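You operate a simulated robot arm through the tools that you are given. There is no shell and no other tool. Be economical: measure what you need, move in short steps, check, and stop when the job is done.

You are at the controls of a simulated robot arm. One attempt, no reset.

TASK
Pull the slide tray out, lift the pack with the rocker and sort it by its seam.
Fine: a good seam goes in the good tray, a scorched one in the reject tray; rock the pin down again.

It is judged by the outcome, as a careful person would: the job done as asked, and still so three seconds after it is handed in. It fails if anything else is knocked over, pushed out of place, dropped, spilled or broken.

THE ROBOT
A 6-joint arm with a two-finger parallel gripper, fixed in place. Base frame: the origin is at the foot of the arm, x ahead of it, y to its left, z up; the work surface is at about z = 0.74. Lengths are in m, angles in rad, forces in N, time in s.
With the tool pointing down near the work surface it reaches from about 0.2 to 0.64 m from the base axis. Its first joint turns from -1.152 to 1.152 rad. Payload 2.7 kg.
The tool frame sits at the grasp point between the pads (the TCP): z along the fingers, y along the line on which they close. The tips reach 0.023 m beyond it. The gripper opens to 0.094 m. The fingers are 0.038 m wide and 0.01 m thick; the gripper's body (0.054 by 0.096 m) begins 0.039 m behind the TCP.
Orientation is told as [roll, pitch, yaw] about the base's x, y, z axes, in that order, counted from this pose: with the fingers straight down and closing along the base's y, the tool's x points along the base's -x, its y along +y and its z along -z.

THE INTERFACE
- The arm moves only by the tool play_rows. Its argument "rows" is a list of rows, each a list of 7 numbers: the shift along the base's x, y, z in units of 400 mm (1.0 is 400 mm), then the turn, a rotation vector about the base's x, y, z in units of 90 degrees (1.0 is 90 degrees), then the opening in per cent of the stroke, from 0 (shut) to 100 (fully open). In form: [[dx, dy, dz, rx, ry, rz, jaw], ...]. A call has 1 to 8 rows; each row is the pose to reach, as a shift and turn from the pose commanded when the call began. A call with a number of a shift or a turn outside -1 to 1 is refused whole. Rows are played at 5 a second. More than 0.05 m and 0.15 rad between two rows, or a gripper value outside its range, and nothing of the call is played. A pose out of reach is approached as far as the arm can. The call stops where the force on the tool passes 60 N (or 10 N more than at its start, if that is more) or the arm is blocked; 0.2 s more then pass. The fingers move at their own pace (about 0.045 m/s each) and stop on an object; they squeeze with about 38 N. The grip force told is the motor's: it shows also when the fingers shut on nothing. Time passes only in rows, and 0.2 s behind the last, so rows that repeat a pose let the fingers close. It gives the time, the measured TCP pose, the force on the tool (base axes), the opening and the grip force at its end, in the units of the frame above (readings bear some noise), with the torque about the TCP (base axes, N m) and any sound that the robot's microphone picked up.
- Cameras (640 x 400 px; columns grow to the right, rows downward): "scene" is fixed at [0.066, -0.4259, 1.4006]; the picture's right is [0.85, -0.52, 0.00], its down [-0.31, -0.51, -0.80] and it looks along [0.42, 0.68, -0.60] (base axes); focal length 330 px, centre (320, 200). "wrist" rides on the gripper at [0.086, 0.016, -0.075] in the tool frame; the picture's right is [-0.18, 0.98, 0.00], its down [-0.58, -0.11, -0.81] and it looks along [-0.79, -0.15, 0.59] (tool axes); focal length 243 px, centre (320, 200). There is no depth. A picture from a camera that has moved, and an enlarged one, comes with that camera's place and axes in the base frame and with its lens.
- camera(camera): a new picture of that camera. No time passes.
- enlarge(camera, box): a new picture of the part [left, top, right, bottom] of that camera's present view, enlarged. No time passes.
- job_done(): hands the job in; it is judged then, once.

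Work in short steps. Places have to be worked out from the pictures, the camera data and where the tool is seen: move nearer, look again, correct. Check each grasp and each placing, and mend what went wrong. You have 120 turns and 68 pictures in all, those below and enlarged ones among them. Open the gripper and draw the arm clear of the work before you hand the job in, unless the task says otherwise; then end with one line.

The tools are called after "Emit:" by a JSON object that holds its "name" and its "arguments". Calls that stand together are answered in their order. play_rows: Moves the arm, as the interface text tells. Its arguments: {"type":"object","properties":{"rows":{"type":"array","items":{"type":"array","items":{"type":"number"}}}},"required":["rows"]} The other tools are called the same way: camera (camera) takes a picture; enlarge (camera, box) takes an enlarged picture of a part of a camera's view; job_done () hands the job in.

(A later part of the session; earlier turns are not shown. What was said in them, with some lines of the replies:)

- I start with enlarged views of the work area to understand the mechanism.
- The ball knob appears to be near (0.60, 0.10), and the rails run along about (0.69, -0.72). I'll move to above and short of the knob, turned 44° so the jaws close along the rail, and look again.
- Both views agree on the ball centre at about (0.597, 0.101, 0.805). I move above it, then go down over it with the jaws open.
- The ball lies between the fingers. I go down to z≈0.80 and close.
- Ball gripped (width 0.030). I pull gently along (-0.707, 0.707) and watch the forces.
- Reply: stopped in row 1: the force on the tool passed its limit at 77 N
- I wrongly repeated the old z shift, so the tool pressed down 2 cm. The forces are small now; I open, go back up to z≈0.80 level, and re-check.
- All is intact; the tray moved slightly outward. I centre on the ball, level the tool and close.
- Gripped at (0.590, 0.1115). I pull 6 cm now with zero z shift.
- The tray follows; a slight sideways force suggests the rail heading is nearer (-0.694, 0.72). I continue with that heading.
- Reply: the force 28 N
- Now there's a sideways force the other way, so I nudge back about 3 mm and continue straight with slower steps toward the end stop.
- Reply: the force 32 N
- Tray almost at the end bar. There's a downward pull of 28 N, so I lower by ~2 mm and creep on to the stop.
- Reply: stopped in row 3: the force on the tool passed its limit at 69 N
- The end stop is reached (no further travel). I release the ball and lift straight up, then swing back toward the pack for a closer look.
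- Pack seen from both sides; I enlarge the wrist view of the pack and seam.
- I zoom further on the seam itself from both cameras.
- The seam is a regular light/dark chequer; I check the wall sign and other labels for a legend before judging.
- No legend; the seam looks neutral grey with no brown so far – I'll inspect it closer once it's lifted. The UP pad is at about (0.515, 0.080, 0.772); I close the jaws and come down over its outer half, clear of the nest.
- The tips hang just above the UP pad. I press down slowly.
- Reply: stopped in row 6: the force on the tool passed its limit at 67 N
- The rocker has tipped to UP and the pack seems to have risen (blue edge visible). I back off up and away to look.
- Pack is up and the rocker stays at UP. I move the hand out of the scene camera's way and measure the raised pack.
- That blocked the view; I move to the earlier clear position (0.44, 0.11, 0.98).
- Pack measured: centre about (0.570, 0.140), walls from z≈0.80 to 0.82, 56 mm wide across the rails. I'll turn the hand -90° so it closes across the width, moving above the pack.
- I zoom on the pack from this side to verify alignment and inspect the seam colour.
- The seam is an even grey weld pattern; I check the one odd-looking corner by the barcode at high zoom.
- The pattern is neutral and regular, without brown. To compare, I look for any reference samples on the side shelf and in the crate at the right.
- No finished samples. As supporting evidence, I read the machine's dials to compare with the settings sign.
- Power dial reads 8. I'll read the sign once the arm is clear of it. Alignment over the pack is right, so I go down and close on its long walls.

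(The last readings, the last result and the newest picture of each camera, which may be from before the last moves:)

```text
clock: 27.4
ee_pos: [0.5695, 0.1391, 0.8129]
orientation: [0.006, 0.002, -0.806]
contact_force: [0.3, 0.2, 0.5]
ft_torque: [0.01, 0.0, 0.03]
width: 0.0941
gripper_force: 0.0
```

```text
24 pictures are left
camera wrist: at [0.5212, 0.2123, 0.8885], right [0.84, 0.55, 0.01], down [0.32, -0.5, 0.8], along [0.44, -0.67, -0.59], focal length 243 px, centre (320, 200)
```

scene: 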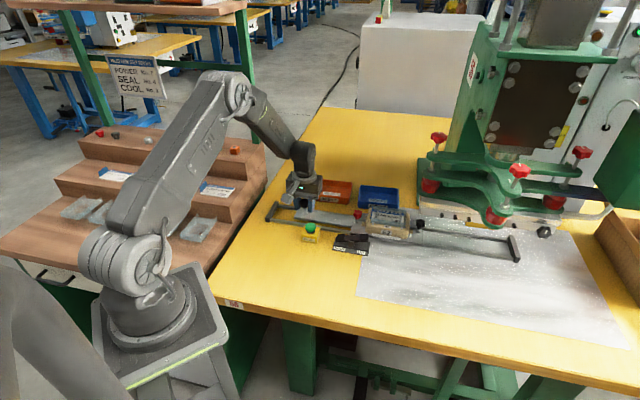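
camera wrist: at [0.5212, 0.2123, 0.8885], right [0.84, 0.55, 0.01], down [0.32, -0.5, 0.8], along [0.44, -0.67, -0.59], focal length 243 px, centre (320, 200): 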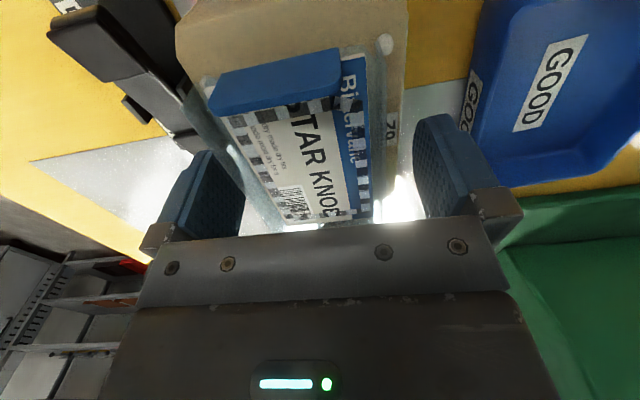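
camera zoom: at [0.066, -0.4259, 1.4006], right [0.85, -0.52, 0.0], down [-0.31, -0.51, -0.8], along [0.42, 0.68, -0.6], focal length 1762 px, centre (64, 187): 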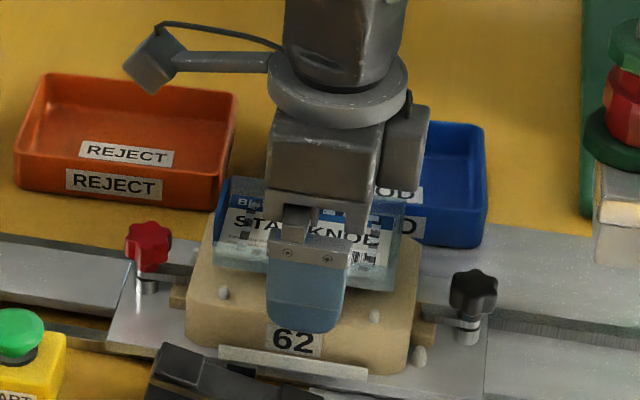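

The fingers straddle the pack. I close.

Emit:
{"name": "play_rows", "arguments": {"rows": [[0, 0, 0, 0, 0, 0, 80], [0, 0, 0, 0, 0, 0, 65], [0, 0, 0, 0, 0, 0, 45], [0, 0, 0, 0, 0, 0, 45], [0, 0, 0, 0, 0, 0, 40], [0, 0, 0, 0, 0, 0, 40]]}}

Emit:
{"name": "camera", "arguments": {"camera": "wrist"}}

```text
clock: 28.8
ee_pos: [0.5713, 0.1399, 0.8132]
orientation: [0.005, 0.005, -0.807]
contact_force: [-0.2, 0.4, 0.3]
ft_torque: [0.02, 0.02, -0.01]
width: 0.0609
gripper_force: 37.7
```

```text
23 pictures are left
camera wrist: at [0.5211, 0.2124, 0.8885], right [0.84, 0.55, 0.0], down [0.32, -0.5, 0.8], along [0.44, -0.67, -0.59], focal length 243 px, centre (320, 200)
```

wrist: 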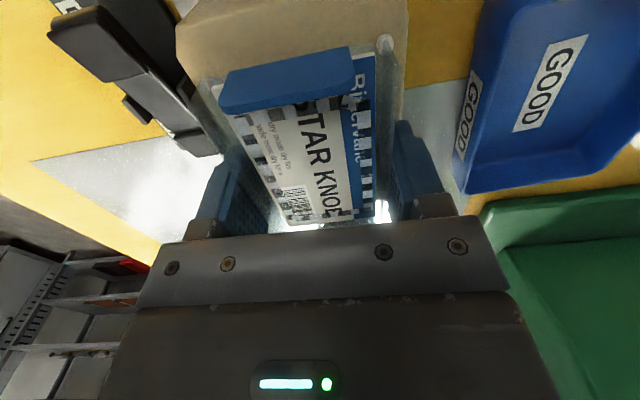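

Gripped at 61 mm. I lift straight up 4 cm, then higher and back.

Emit:
{"name": "play_rows", "arguments": {"rows": [[0, 0, 0.04, 0, 0, 0, 40], [0, 0, 0.1, 0, 0, 0, 40], [0, 0, 0.18, 0, 0, 0, 40], [0, 0, 0.27, 0, 0, 0, 40], [-0.06, -0.05, 0.34, 0, 0, 0, 40], [-0.12, -0.1, 0.4, 0, 0, 0, 40], [-0.18, -0.15, 0.45, 0, 0, 0, 40], [-0.18, -0.15, 0.45, 0, 0, 0, 40]]}}

Emit:
{"name": "camera", "arguments": {"camera": "scene"}}

```text
clock: 30.6
ee_pos: [0.4984, 0.0788, 0.9936]
orientation: [0.005, 0.002, -0.808]
contact_force: [-0.1, 0.3, -0.5]
ft_torque: [-0.01, 0.02, 0.01]
width: 0.061
gripper_force: 37.6
```

```text
22 pictures are left
```

scene: 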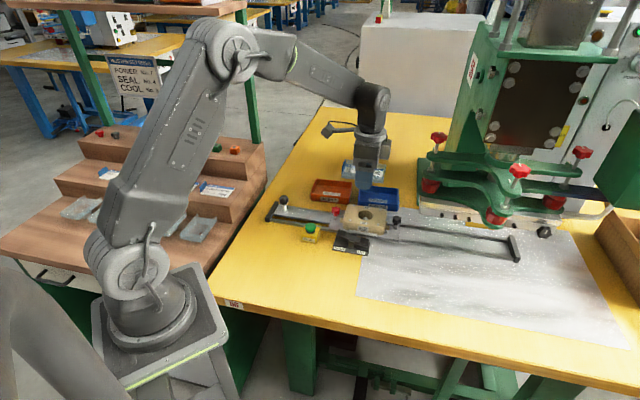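

The sign is visible now; I zoom on it and on the held pack.

Emit:
{"name": "enlarge", "arguments": {"camera": "scene", "box": [95, 45, 175, 105]}}

Emit:
{"name": "enlarge", "arguments": {"camera": "scene", "box": [310, 140, 420, 260]}}

```text
6.67 times, centred on (135, 75) of scene
camera zoom: at [0.066, -0.4259, 1.4006], right [0.85, -0.52, 0.0], down [-0.31, -0.51, -0.8], along [0.42, 0.68, -0.6], focal length 2203 px, centre (1553, 1033)
```

zoom: 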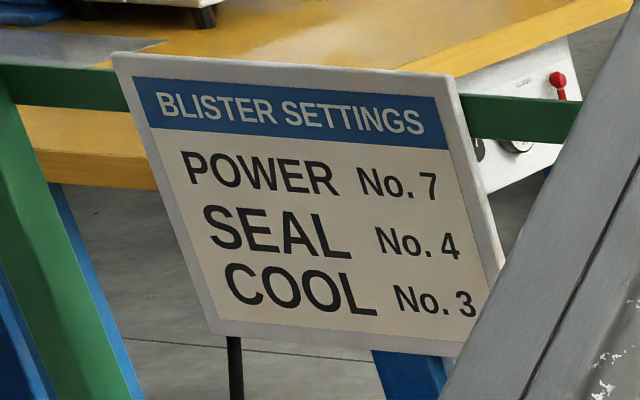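

```text
3.33 times, centred on (365, 200) of scene
camera zoom: at [0.066, -0.4259, 1.4006], right [0.85, -0.52, 0.0], down [-0.31, -0.51, -0.8], along [0.42, 0.68, -0.6], focal length 1101 px, centre (170, 200)
```

zoom: 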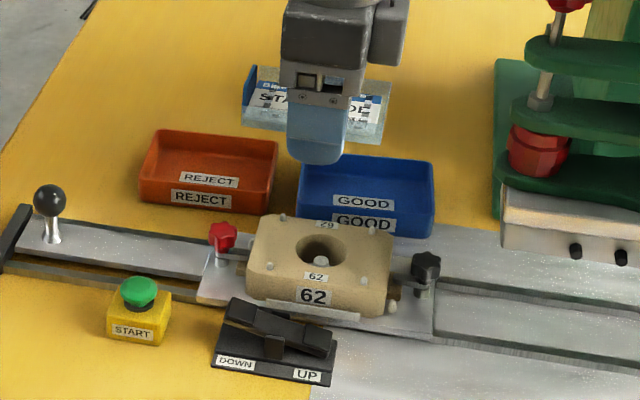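

Sign says POWER 7, and the dial marker points to 7 as well; with an even, uncharred grey seam I judge this pack GOOD. My grip has the tips 10 mm below the pack, which will foul the narrow tray, so I set it back on the pin and regrip higher.

Emit:
{"name": "play_rows", "arguments": {"rows": [[0.06, 0.05, -0.05, 0, 0, 0, 40], [0.12, 0.1, -0.11, 0, 0, 0, 40], [0.18, 0.15, -0.18, 0, 0, 0, 40], [0.18, 0.15, -0.28, 0, 0, 0, 40], [0.18, 0.15, -0.36, 0, 0, 0, 40], [0.18, 0.15, -0.41, 0, 0, 0, 40], [0.18, 0.15, -0.435, 0, 0, 0, 40], [0.18, 0.15, -0.45, 0, 0, 0, 40]]}}

Emit:
{"name": "play_rows", "arguments": {"rows": [[0, 0, 0, 0, 0, 0, 40]]}}

```text
clock: 32.4
ee_pos: [0.5695, 0.1399, 0.814]
orientation: [0.004, 0.002, -0.806]
contact_force: [0.4, 0.1, 0.0]
ft_torque: [0.01, 0.0, -0.01]
width: 0.0607
gripper_force: 38.0
```

```text
clock: 32.8
ee_pos: [0.57, 0.1393, 0.8142]
orientation: [0.005, 0.004, -0.805]
contact_force: [0.7, -0.2, 0.0]
ft_torque: [-0.03, 0.0, 0.02]
width: 0.0611
gripper_force: 38.2
```

Back at the pin with no contact force; I lower another 1.5 mm, and open slightly.

Emit:
{"name": "play_rows", "arguments": {"rows": [[0, 0, -0.004, 0, 0, 0, 40], [0, 0, -0.004, 0, 0, 0, 70], [0, 0, -0.004, 0, 0, 0, 74], [0, 0, -0.004, 0, 0, 0, 74], [0, 0, 0.016, 0, 0, 0, 74], [0, 0, 0.032, 0, 0, 0, 74], [0, 0, 0.032, 0, 0, 0, 74]]}}

Emit:
{"name": "camera", "arguments": {"camera": "wrist"}}

Emit:
{"name": "enlarge", "arguments": {"camera": "scene", "box": [320, 165, 416, 240]}}

```text
clock: 34.4
ee_pos: [0.5703, 0.1392, 0.8271]
orientation: [0.006, 0.004, -0.807]
contact_force: [-0.5, -1.1, 0.4]
ft_torque: [0.03, 0.01, 0.03]
width: 0.0696
gripper_force: 0.0
```

```text
19 pictures are left
camera wrist: at [0.5209, 0.2121, 0.9018], right [0.84, 0.55, 0.0], down [0.32, -0.5, 0.8], along [0.44, -0.67, -0.59], focal length 243 px, centre (320, 200)
```

wrist: 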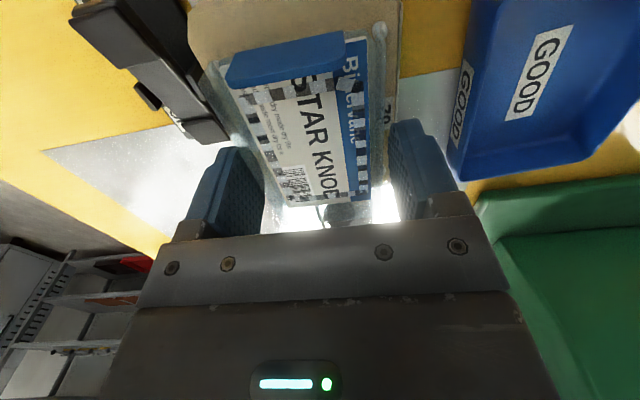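

```text
5.33 times, centred on (368, 202) of scene
camera zoom: at [0.066, -0.4259, 1.4006], right [0.85, -0.52, 0.0], down [-0.31, -0.51, -0.8], along [0.42, 0.68, -0.6], focal length 1762 px, centre (64, 187)
```

zoom: 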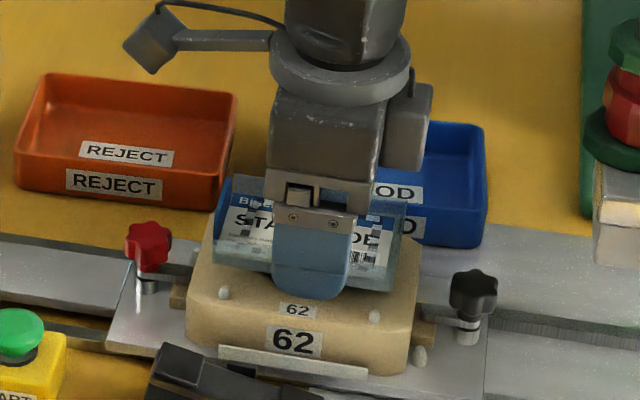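

The tips are still ~4 mm below the pack's lower edge; I raise 5 mm more and close.

Emit:
{"name": "play_rows", "arguments": {"rows": [[0, 0, 0.0125, 0, 0, 0, 74], [0, 0, 0.0125, 0, 0, 0, 40], [0, 0, 0.0125, 0, 0, 0, 40], [0, 0, 0.0125, 0, 0, 0, 40]]}}

Emit:
{"name": "play_rows", "arguments": {"rows": [[0, 0, 0.03, 0, 0, 0, 40], [0, 0, 0.07, 0, 0, 0, 40], [0, 0, 0.12, 0, 0, 0, 40], [0, 0, 0.18, 0, 0, 0, 40], [0, 0, 0.26, 0, 0, 0, 40], [0, 0, 0.26, 0, 0, 0, 40]]}}

Emit:
{"name": "enlarge", "arguments": {"camera": "scene", "box": [320, 130, 432, 220]}}

Emit:
{"name": "camera", "arguments": {"camera": "wrist"}}

```text
clock: 35.4
ee_pos: [0.5694, 0.1393, 0.8324]
orientation: [0.006, 0.003, -0.806]
contact_force: [-0.7, -0.2, 0.5]
ft_torque: [-0.03, 0.04, -0.02]
width: 0.0608
gripper_force: 38.0
```

```text
clock: 36.8
ee_pos: [0.5697, 0.1401, 0.9344]
orientation: [0.006, 0.001, -0.806]
contact_force: [-0.3, -1.2, -0.6]
ft_torque: [0.02, -0.03, -0.01]
width: 0.0607
gripper_force: 37.9
```

```text
4.44 times, centred on (376, 175) of scene
camera zoom: at [0.066, -0.4259, 1.4006], right [0.85, -0.52, 0.0], down [-0.31, -0.51, -0.8], along [0.42, 0.68, -0.6], focal length 1468 px, centre (71, 311)
```

zoom: 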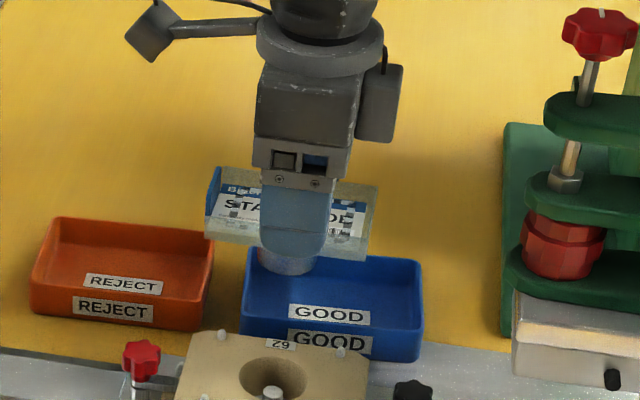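

```text
16 pictures are left
camera wrist: at [0.521, 0.2118, 1.0104], right [0.84, 0.55, 0.0], down [0.32, -0.5, 0.8], along [0.44, -0.67, -0.59], focal length 243 px, centre (320, 200)
```

wrist: 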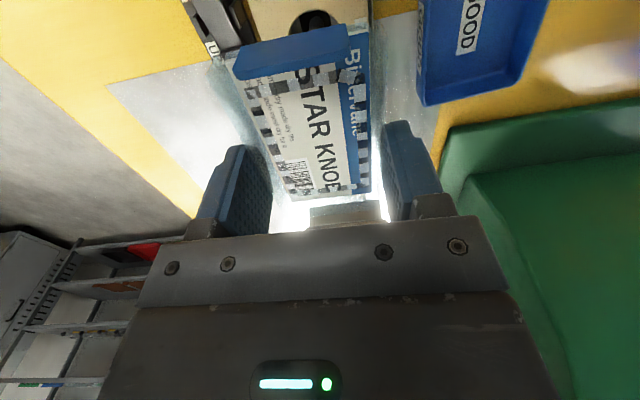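

Held firmly; there's also a bubble (about 37 mm wide, 20 mm deep) under the flange, so it will rest in the tray with the flange near rim height. GOOD tray centre ≈ (0.688, 0.210), beyond the quoted reach, so I test how far the arm gets with the tool vertical.

Emit:
{"name": "play_rows", "arguments": {"rows": [[0.075, 0.044, 0, 0, 0, 0, 40], [0.15, 0.088, 0, 0, 0, 0, 40], [0.2, 0.12, -0.02, 0, 0, 0, 40], [0.25, 0.148, -0.04, 0, 0, 0, 40], [0.25, 0.148, -0.04, 0, 0, 0, 40]]}}

```text
clock: 38.0
ee_pos: [0.6178, 0.1763, 0.9249]
orientation: [0.006, 0.004, -0.805]
contact_force: [0.1, -0.5, -1.2]
ft_torque: [0.03, -0.01, 0.03]
width: 0.0608
gripper_force: 38.3
out of reach, approached as far as the arm can: row 2, 3, 4, 5
```

Vertical reach ends at r≈0.64. I tilt the tool 25° outward (about the rail axis, pack's long edges stay level) to gain reach and see.

Emit:
{"name": "play_rows", "arguments": {"rows": [[0, 0, 0, 0.049, -0.05, 0, 40], [0, 0, 0, 0.098, -0.1, 0, 40], [0, 0, 0, 0.146, -0.15, 0, 40], [0, 0, 0, 0.195, -0.2, 0, 40], [0, 0, 0, 0.195, -0.2, 0, 40]]}}

```text
clock: 39.1
ee_pos: [0.6186, 0.1764, 0.9254]
orientation: [0.446, 0.006, -0.805]
contact_force: [0.0, 0.2, -0.5]
ft_torque: [-0.01, -0.01, 0.0]
width: 0.0605
gripper_force: 37.8
```

Tilt achieved. Now I move out over the tray at safe height.

Emit:
{"name": "play_rows", "arguments": {"rows": [[0.05, 0.03, 0, 0, 0, 0, 40], [0.1, 0.06, -0.02, 0, 0, 0, 40], [0.149, 0.0875, -0.05, 0, 0, 0, 40], [0.149, 0.0875, -0.05, 0, 0, 0, 40]]}}

Emit:
{"name": "camera", "arguments": {"camera": "wrist"}}

Emit:
{"name": "enlarge", "arguments": {"camera": "scene", "box": [320, 130, 432, 220]}}

```text
clock: 40.1
ee_pos: [0.6756, 0.211, 0.9046]
orientation: [0.443, 0.008, -0.806]
contact_force: [-0.2, 0.9, -1.0]
ft_torque: [0.0, 0.0, 0.02]
width: 0.0603
gripper_force: 38.1
```

```text
15 pictures are left
camera wrist: at [0.6033, 0.2599, 0.9795], right [0.77, 0.48, 0.42], down [0.09, -0.73, 0.68], along [0.63, -0.49, -0.6], focal length 243 px, centre (320, 200)
```

wrist: 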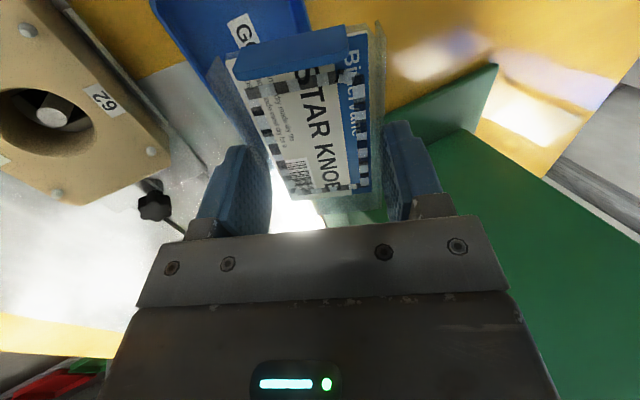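

```text
4.44 times, centred on (376, 175) of scene
camera zoom: at [0.066, -0.4259, 1.4006], right [0.85, -0.52, 0.0], down [-0.31, -0.51, -0.8], along [0.42, 0.68, -0.6], focal length 1468 px, centre (71, 311)
```

zoom: 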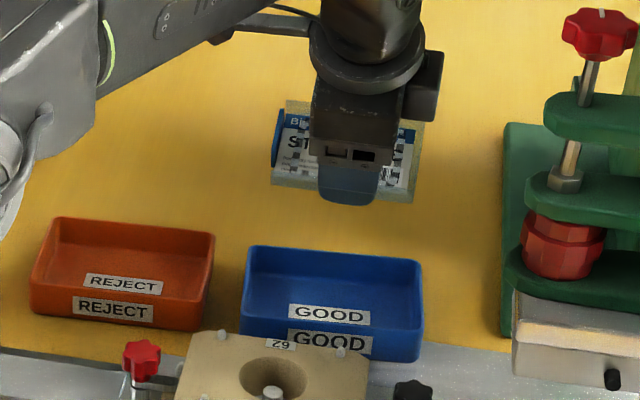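

Reached. Tray rim: n≈0.597–0.677 across, centred near (0.684, 0.212), rim z≈0.77. I lower to z≈0.84 and check alignment before going in.

Emit:
{"name": "play_rows", "arguments": {"rows": [[0.01, -0.003, -0.06, 0, 0, 0, 40], [0.01, -0.003, -0.12, 0, 0, 0, 40], [0.01, -0.003, -0.155, 0, 0, 0, 40], [0.01, -0.003, -0.155, 0, 0, 0, 40]]}}

Emit:
{"name": "enlarge", "arguments": {"camera": "scene", "box": [350, 150, 430, 225]}}

Emit:
{"name": "enlarge", "arguments": {"camera": "wrist", "box": [100, 0, 460, 225]}}

```text
clock: 41.1
ee_pos: [0.6759, 0.2088, 0.843]
orientation: [0.445, 0.004, -0.804]
contact_force: [-0.5, -0.1, -0.5]
ft_torque: [0.0, 0.03, 0.01]
width: 0.0603
gripper_force: 37.7
out of reach, approached as far as the arm can: row 1, 2, 3, 4
```

```text
5.33 times, centred on (390, 188) of scene
camera zoom: at [0.066, -0.4259, 1.4006], right [0.85, -0.52, 0.0], down [-0.31, -0.51, -0.8], along [0.42, 0.68, -0.6], focal length 1762 px, centre (-53, 267)
```

zoom: 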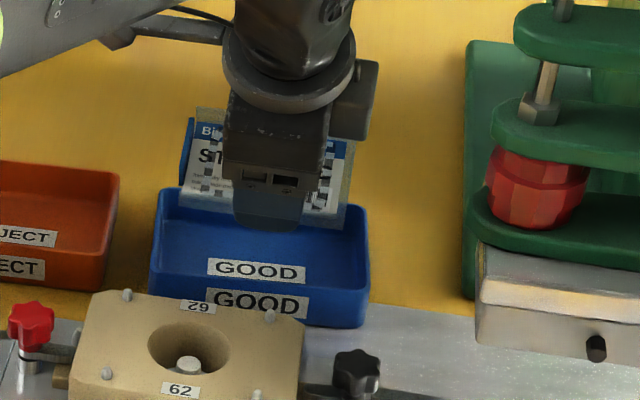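

```text
1.78 times, centred on (280, 112) of wrist
camera zoom: at [0.6021, 0.2575, 0.9179], right [0.77, 0.48, 0.42], down [0.08, -0.73, 0.68], along [0.63, -0.49, -0.6], focal length 431 px, centre (391, 356)
```

zoom: 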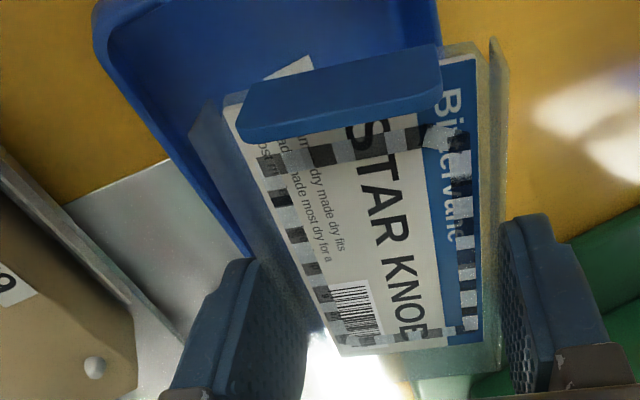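

Slightly short of reach, so I add 5° tilt, shift ~6 mm further, and lower to z≈0.815.

Emit:
{"name": "play_rows", "arguments": {"rows": [[0, 0, 0, 0.04, -0.041, 0, 40], [0.015, 0.004, 0, 0.04, -0.041, 0, 40], [0.015, 0.004, -0.04, 0.04, -0.041, 0, 40], [0.015, 0.004, -0.07, 0.04, -0.041, 0, 40], [0.015, 0.004, -0.07, 0.04, -0.041, 0, 40]]}}

Emit:
{"name": "enlarge", "arguments": {"camera": "scene", "box": [350, 160, 414, 220]}}

Emit:
{"name": "enlarge", "arguments": {"camera": "wrist", "box": [100, 0, 460, 225]}}

```text
clock: 42.4
ee_pos: [0.6807, 0.2083, 0.8156]
orientation: [0.535, 0.006, -0.805]
contact_force: [1.1, -0.7, 0.5]
ft_torque: [-0.02, 0.0, -0.05]
width: 0.0601
gripper_force: 37.9
```

```text
6.67 times, centred on (382, 190) of scene
camera zoom: at [0.066, -0.4259, 1.4006], right [0.85, -0.52, 0.0], down [-0.31, -0.51, -0.8], along [0.42, 0.68, -0.6], focal length 2203 px, centre (-93, 267)
```

zoom: 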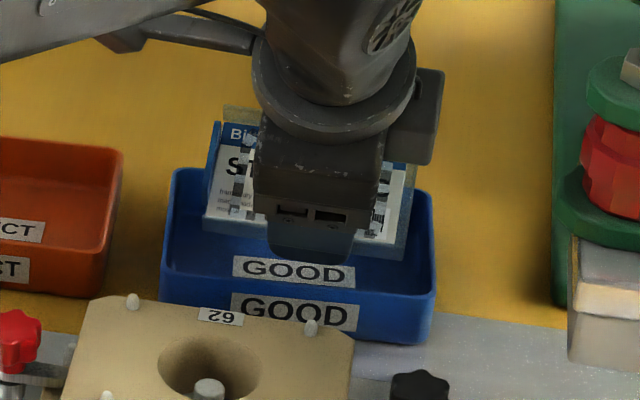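

```text
1.78 times, centred on (280, 112) of wrist
camera zoom: at [0.6037, 0.2542, 0.889], right [0.74, 0.45, 0.5], down [0.04, -0.77, 0.63], along [0.67, -0.45, -0.59], focal length 431 px, centre (391, 356)
```

zoom: 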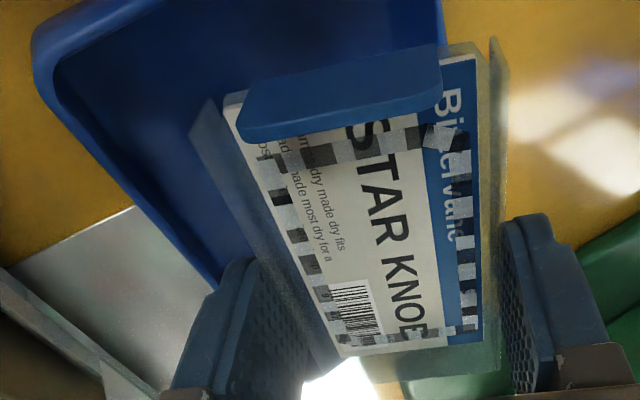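

The finger is well inside the tray outline. I shift 6 mm toward the near wall so the pack can settle flat, and lower to z≈0.802.

Emit:
{"name": "play_rows", "arguments": {"rows": [[-0.01, -0.01, 0, 0, 0, 0, 40], [-0.01, -0.01, -0.015, 0, 0, 0, 40], [-0.01, -0.01, -0.034, 0, 0, 0, 40], [-0.01, -0.01, -0.034, 0, 0, 0, 40]]}}

Emit:
{"name": "enlarge", "arguments": {"camera": "scene", "box": [350, 160, 414, 220]}}

```text
clock: 43.4
ee_pos: [0.6773, 0.206, 0.8033]
orientation: [0.535, 0.006, -0.805]
contact_force: [1.3, 0.9, 3.7]
ft_torque: [-0.1, -0.02, 0.06]
width: 0.0602
gripper_force: 37.4
```

```text
6.67 times, centred on (382, 190) of scene
camera zoom: at [0.066, -0.4259, 1.4006], right [0.85, -0.52, 0.0], down [-0.31, -0.51, -0.8], along [0.42, 0.68, -0.6], focal length 2203 px, centre (-93, 267)
```

zoom: 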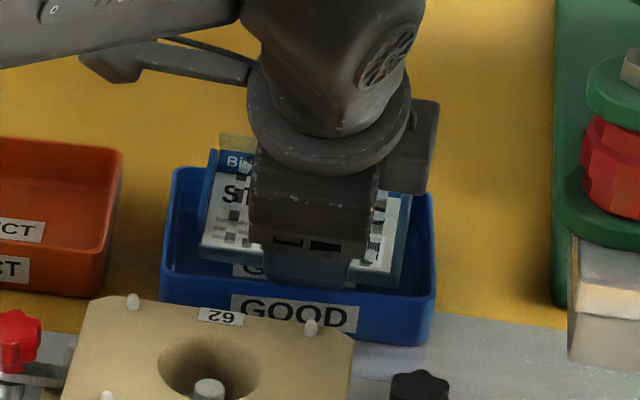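

Light contact (≈4 N up): the pack's bubble is touching the tray floor. I open slightly, drifting so the near finger stays still.

Emit:
{"name": "play_rows", "arguments": {"rows": [[0.003, 0.003, 0.002, 0, 0, 0, 67], [0.005, 0.005, 0.004, 0, 0, 0, 71], [0.005, 0.005, 0.004, 0, 0, 0, 71], [0.005, 0.005, 0.004, 0, 0, 0, 71]]}}

Emit:
{"name": "enlarge", "arguments": {"camera": "scene", "box": [350, 160, 414, 220]}}

```text
clock: 44.4
ee_pos: [0.6782, 0.2073, 0.8035]
orientation: [0.534, 0.007, -0.806]
contact_force: [1.9, 0.6, 1.6]
ft_torque: [-0.04, -0.04, 0.04]
width: 0.0661
gripper_force: 0.1
```

```text
6.67 times, centred on (382, 190) of scene
camera zoom: at [0.066, -0.4259, 1.4006], right [0.85, -0.52, 0.0], down [-0.31, -0.51, -0.8], along [0.42, 0.68, -0.6], focal length 2203 px, centre (-93, 267)
```

zoom: 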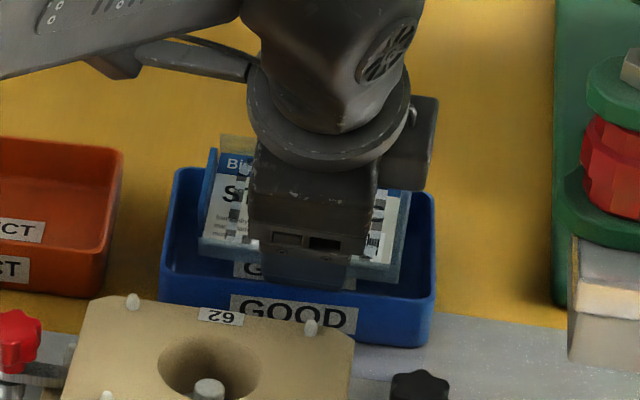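

Pack released but still tilted between the fingers. I open the far finger more (near one stays), then rise slowly.

Emit:
{"name": "play_rows", "arguments": {"rows": [[0.005, 0.005, 0.004, 0, 0, 0, 78], [0.01, 0.01, 0.009, 0, 0, 0, 85], [0.01, 0.01, 0.009, 0, 0, 0, 85], [0.01, 0.01, 0.03, 0, 0, 0, 85], [0.01, 0.01, 0.06, 0, 0, 0, 85], [0.005, 0.005, 0.1, 0, 0, 0, 85]]}}

Emit:
{"name": "enlarge", "arguments": {"camera": "scene", "box": [350, 160, 414, 220]}}

```text
clock: 45.8
ee_pos: [0.6814, 0.2104, 0.844]
orientation: [0.534, 0.007, -0.804]
contact_force: [0.0, -0.6, 0.3]
ft_torque: [0.0, 0.01, 0.04]
width: 0.0803
gripper_force: 0.2
```

```text
6.67 times, centred on (382, 190) of scene
camera zoom: at [0.066, -0.4259, 1.4006], right [0.85, -0.52, 0.0], down [-0.31, -0.51, -0.8], along [0.42, 0.68, -0.6], focal length 2203 px, centre (-93, 267)
```

zoom: 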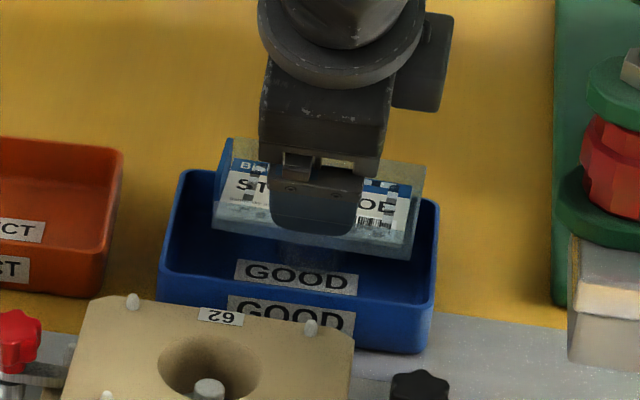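

The pack has come off the hand; I rise and withdraw to see how it lies.

Emit:
{"name": "play_rows", "arguments": {"rows": [[-0.01, -0.01, 0.05, 0, 0, 0, 85], [-0.04, -0.03, 0.12, 0, 0, 0, 85], [-0.12, -0.06, 0.2, 0, 0, 0, 85], [-0.2, -0.07, 0.25, 0, 0, 0, 85], [-0.28, -0.07, 0.25, 0, 0, 0, 85], [-0.28, -0.07, 0.25, 0, 0, 0, 85]]}}

Emit:
{"name": "enlarge", "arguments": {"camera": "scene", "box": [350, 160, 414, 220]}}

```text
clock: 47.1
ee_pos: [0.5687, 0.1827, 0.9444]
orientation: [0.533, 0.005, -0.806]
contact_force: [0.0, -0.4, -0.2]
ft_torque: [0.0, 0.02, -0.01]
width: 0.08
gripper_force: 0.0
```

```text
6.67 times, centred on (382, 190) of scene
camera zoom: at [0.066, -0.4259, 1.4006], right [0.85, -0.52, 0.0], down [-0.31, -0.51, -0.8], along [0.42, 0.68, -0.6], focal length 2203 px, centre (-93, 267)
```

zoom: 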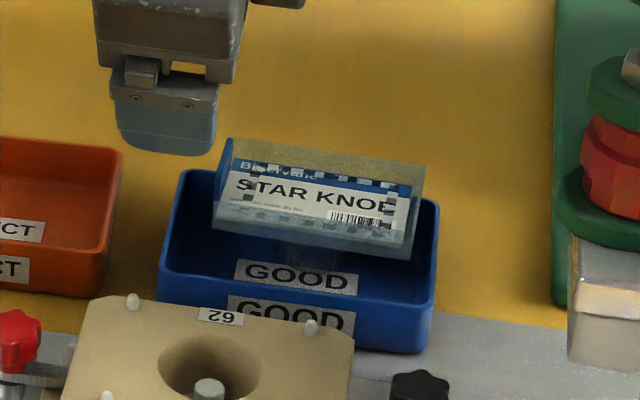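

The pack lies flat on its bubble inside the GOOD tray. Now I untilt the hand and retreat, then turn back to the earlier yaw for pressing the DOWN pad.

Emit:
{"name": "play_rows", "arguments": {"rows": [[-0.02, -0.03, 0.02, -0.06, 0.061, 0, 60], [-0.05, -0.06, 0.04, -0.119, 0.122, 0, 30], [-0.1, -0.1, 0.05, -0.178, 0.183, 0, 0], [-0.15, -0.14, 0.05, -0.238, 0.244, 0, 0], [-0.2, -0.17, 0.05, -0.238, 0.244, 0, 0]]}}

Emit:
{"name": "play_rows", "arguments": {"rows": [[0, 0, 0, 0, 0, 0.09, 0], [0, 0, 0, 0, 0, 0.18, 0], [0, 0, 0, 0, 0, 0.27, 0], [0, 0, 0, 0, 0, 0.36, 0], [0, 0, 0, 0, 0, 0.45, 0], [0, 0, 0, 0, 0, 0.54, 0]]}}

Emit:
{"name": "play_rows", "arguments": {"rows": [[0, 0, 0, 0, 0, 0.09, 0], [0, 0, 0, 0, 0, 0.18, 0], [0, 0, 0, 0, 0, 0.27, 0], [0, 0, 0, 0, 0, 0.36, 0], [0, 0, 0, 0, 0, 0.459, 0], [0, 0, 0, 0, 0, 0.459, 0]]}}

Emit:
{"name": "camera", "arguments": {"camera": "wrist"}}

```text
clock: 48.4
ee_pos: [0.4896, 0.1127, 0.9623]
orientation: [-0.004, 0.002, -0.806]
contact_force: [0.2, -0.6, 0.8]
ft_torque: [0.06, -0.02, -0.02]
width: 0.0
gripper_force: 26.5
```

```text
clock: 49.8
ee_pos: [0.4884, 0.1134, 0.9649]
orientation: [-0.002, 0.001, 0.046]
contact_force: [0.5, 0.7, -1.1]
ft_torque: [-0.01, -0.05, 0.01]
width: 0.0001
gripper_force: 38.6
```

```text
refused: row 5 steps farther than a row can; nothing moved
```

```text
5 pictures are left
camera wrist: at [0.4015, 0.1256, 1.0386], right [0.14, 0.99, 0.0], down [0.59, -0.08, 0.81], along [0.8, -0.11, -0.59], focal length 243 px, centre (320, 200)
```

wrist: 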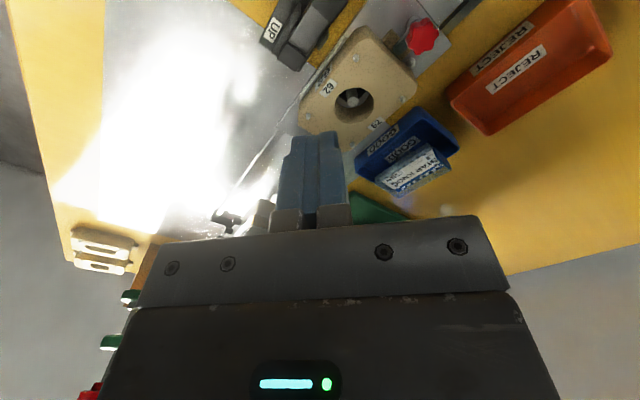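

Only 5 pictures remain. I finish the yaw and go down above the DOWN pad at about (0.462, 0.122).

Emit:
{"name": "play_rows", "arguments": {"rows": [[-0.01, 0.004, -0.03, 0, 0, 0.077, 0], [-0.03, 0.008, -0.07, 0, 0, 0.154, 0], [-0.05, 0.014, -0.12, 0, 0, 0.231, 0], [-0.066, 0.0215, -0.18, 0, 0, 0.308, 0], [-0.066, 0.0215, -0.24, 0, 0, 0.385, 0], [-0.066, 0.0215, -0.3, 0, 0, 0.459, 0], [-0.066, 0.0215, -0.355, 0, 0, 0.459, 0], [-0.066, 0.0215, -0.355, 0, 0, 0.459, 0]]}}

Emit:
{"name": "enlarge", "arguments": {"camera": "scene", "box": [290, 170, 420, 260]}}

```text
clock: 51.5
ee_pos: [0.4632, 0.1216, 0.8206]
orientation: [-0.003, 0.002, 0.764]
contact_force: [0.4, -1.0, 0.4]
ft_torque: [0.01, -0.03, -0.02]
width: 0.0
gripper_force: 38.0
```

```text
4.44 times, centred on (355, 215) of scene
camera zoom: at [0.066, -0.4259, 1.4006], right [0.85, -0.52, 0.0], down [-0.31, -0.51, -0.8], along [0.42, 0.68, -0.6], focal length 1468 px, centre (164, 133)
```

zoom: 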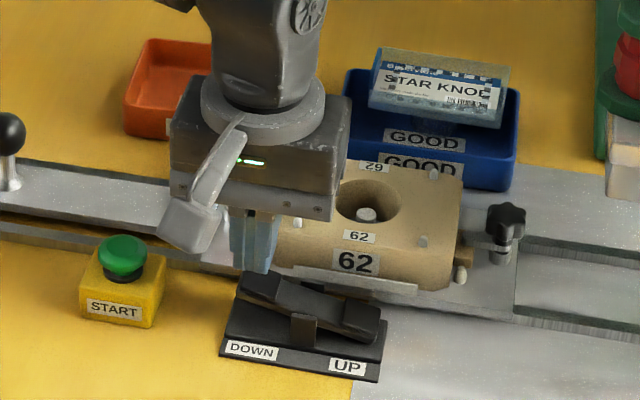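

The tips hang right above the raised DOWN pad, with clear space to the START button. I press down.

Emit:
{"name": "play_rows", "arguments": {"rows": [[0, 0, -0.03, 0, 0, 0, 0], [0, 0, -0.05, 0, 0, 0, 0], [0, 0, -0.065, 0, 0, 0, 0], [0, 0, -0.08, 0, 0, 0, 0], [0, 0, -0.09, 0, 0, 0, 0], [0, 0, -0.1, 0, 0, 0, 0]]}}

```text
clock: 53.0
ee_pos: [0.4628, 0.1223, 0.7889]
orientation: [-0.002, 0.003, 0.762]
contact_force: [-11.5, -2.2, 16.4]
ft_torque: [0.01, -0.03, 0.0]
width: 0.0
gripper_force: 38.1
stopped in row 6: the force on the tool passed its limit at 68 N (the readings are from after the stop); the commanded pose is now the measured one
```

Same end height as before (0.789), so the rocker is at its stop. I retreat and verify.

Emit:
{"name": "play_rows", "arguments": {"rows": [[0, 0, 0.06, 0, 0, 0, 0], [0, 0, 0.14, 0, 0, 0, 20], [-0.02, 0.02, 0.22, 0, 0, 0, 60], [-0.06, 0.05, 0.32, 0, 0, 0, 90], [-0.12, 0.1, 0.42, 0, 0, 0, 90], [-0.2, 0.17, 0.47, 0, 0, 0, 90], [-0.2, 0.17, 0.47, 0, 0, 0, 90]]}}

Emit:
{"name": "enlarge", "arguments": {"camera": "scene", "box": [290, 170, 420, 260]}}

```text
refused: row 5 steps farther than a row can; nothing moved
```

```text
4.44 times, centred on (355, 215) of scene
camera zoom: at [0.0655, -0.426, 1.4005], right [0.85, -0.52, 0.0], down [-0.31, -0.51, -0.8], along [0.42, 0.68, -0.6], focal length 1468 px, centre (164, 133)
```

zoom: 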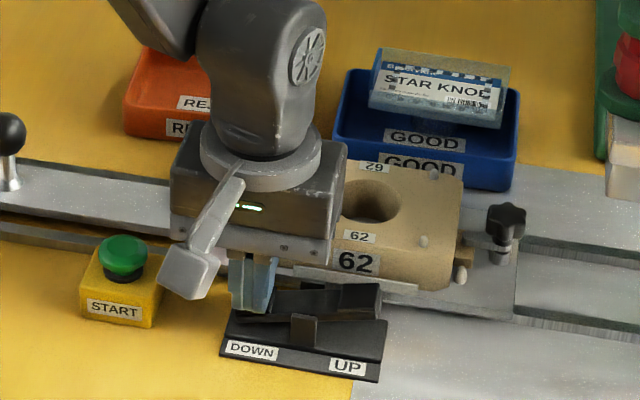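

The rocker is tipped to DOWN and the pin has vanished from the nest hole. The retreat was refused as too big a step, so I redo it in smaller ones.

Emit:
{"name": "play_rows", "arguments": {"rows": [[0, 0, 0.06, 0, 0, 0, 0], [0, 0, 0.14, 0, 0, 0, 20], [-0.02, 0.02, 0.22, 0, 0, 0, 60], [-0.05, 0.05, 0.3, 0, 0, 0, 90], [-0.1, 0.1, 0.36, 0, 0, 0, 90], [-0.15, 0.16, 0.4, 0, 0, 0, 90], [-0.15, 0.16, 0.4, 0, 0, 0, 90]]}}

Emit:
{"name": "enlarge", "arguments": {"camera": "scene", "box": [290, 160, 420, 260]}}

```text
clock: 54.5
ee_pos: [0.4033, 0.1869, 0.947]
orientation: [0.001, 0.003, 0.764]
contact_force: [0.1, 0.4, -0.6]
ft_torque: [-0.01, 0.0, -0.02]
width: 0.0846
gripper_force: 0.2
```

```text
4.00 times, centred on (355, 210) of scene
camera zoom: at [0.066, -0.4259, 1.4006], right [0.85, -0.52, 0.0], down [-0.31, -0.51, -0.8], along [0.42, 0.68, -0.6], focal length 1322 px, centre (180, 160)
```

zoom: 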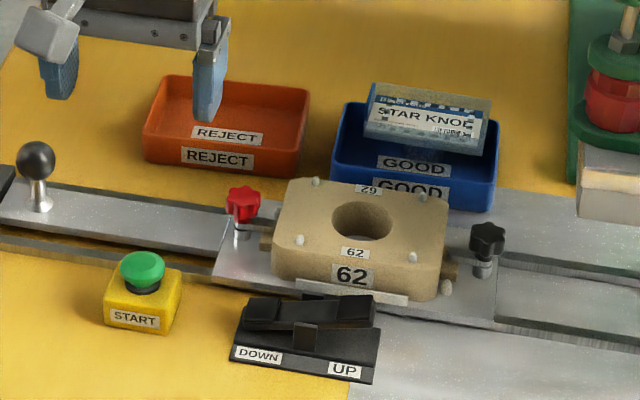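

Everything looks right; one last close look at how the pack rests in the GOOD tray.

Emit:
{"name": "enlarge", "arguments": {"camera": "scene", "box": [366, 174, 420, 218]}}

```text
9.09 times, centred on (393, 196) of scene
camera zoom: at [0.066, -0.4259, 1.4006], right [0.85, -0.52, 0.0], down [-0.31, -0.51, -0.8], along [0.42, 0.68, -0.6], focal length 3004 px, centre (-344, 236)
```

zoom: 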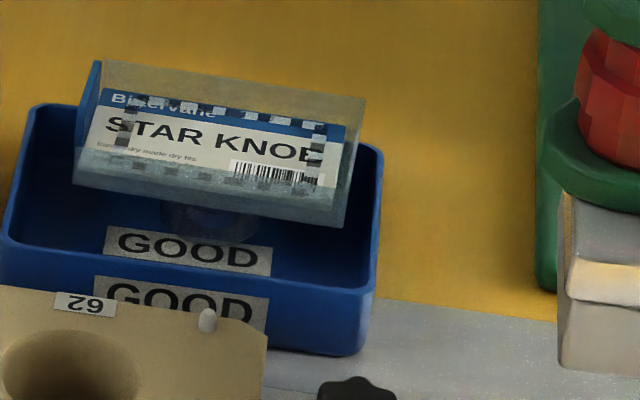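

The pack rests in the GOOD tray with its bubble on the floor, and it hasn't moved between the last pictures. The pin is down, the gripper is open and the arm is clear, so I hand in.

Emit:
{"name": "job_done", "arguments": {}}

```text
The job is handed in.
```

I pulled the slide tray out to its stop, lifted the pack, judged the seam good because it was even and unscorched, put it in the GOOD tray and rocked the pin down. The pack leans slightly on the tray's far rim, and the GOOD tray shifted about 3 mm during placing.
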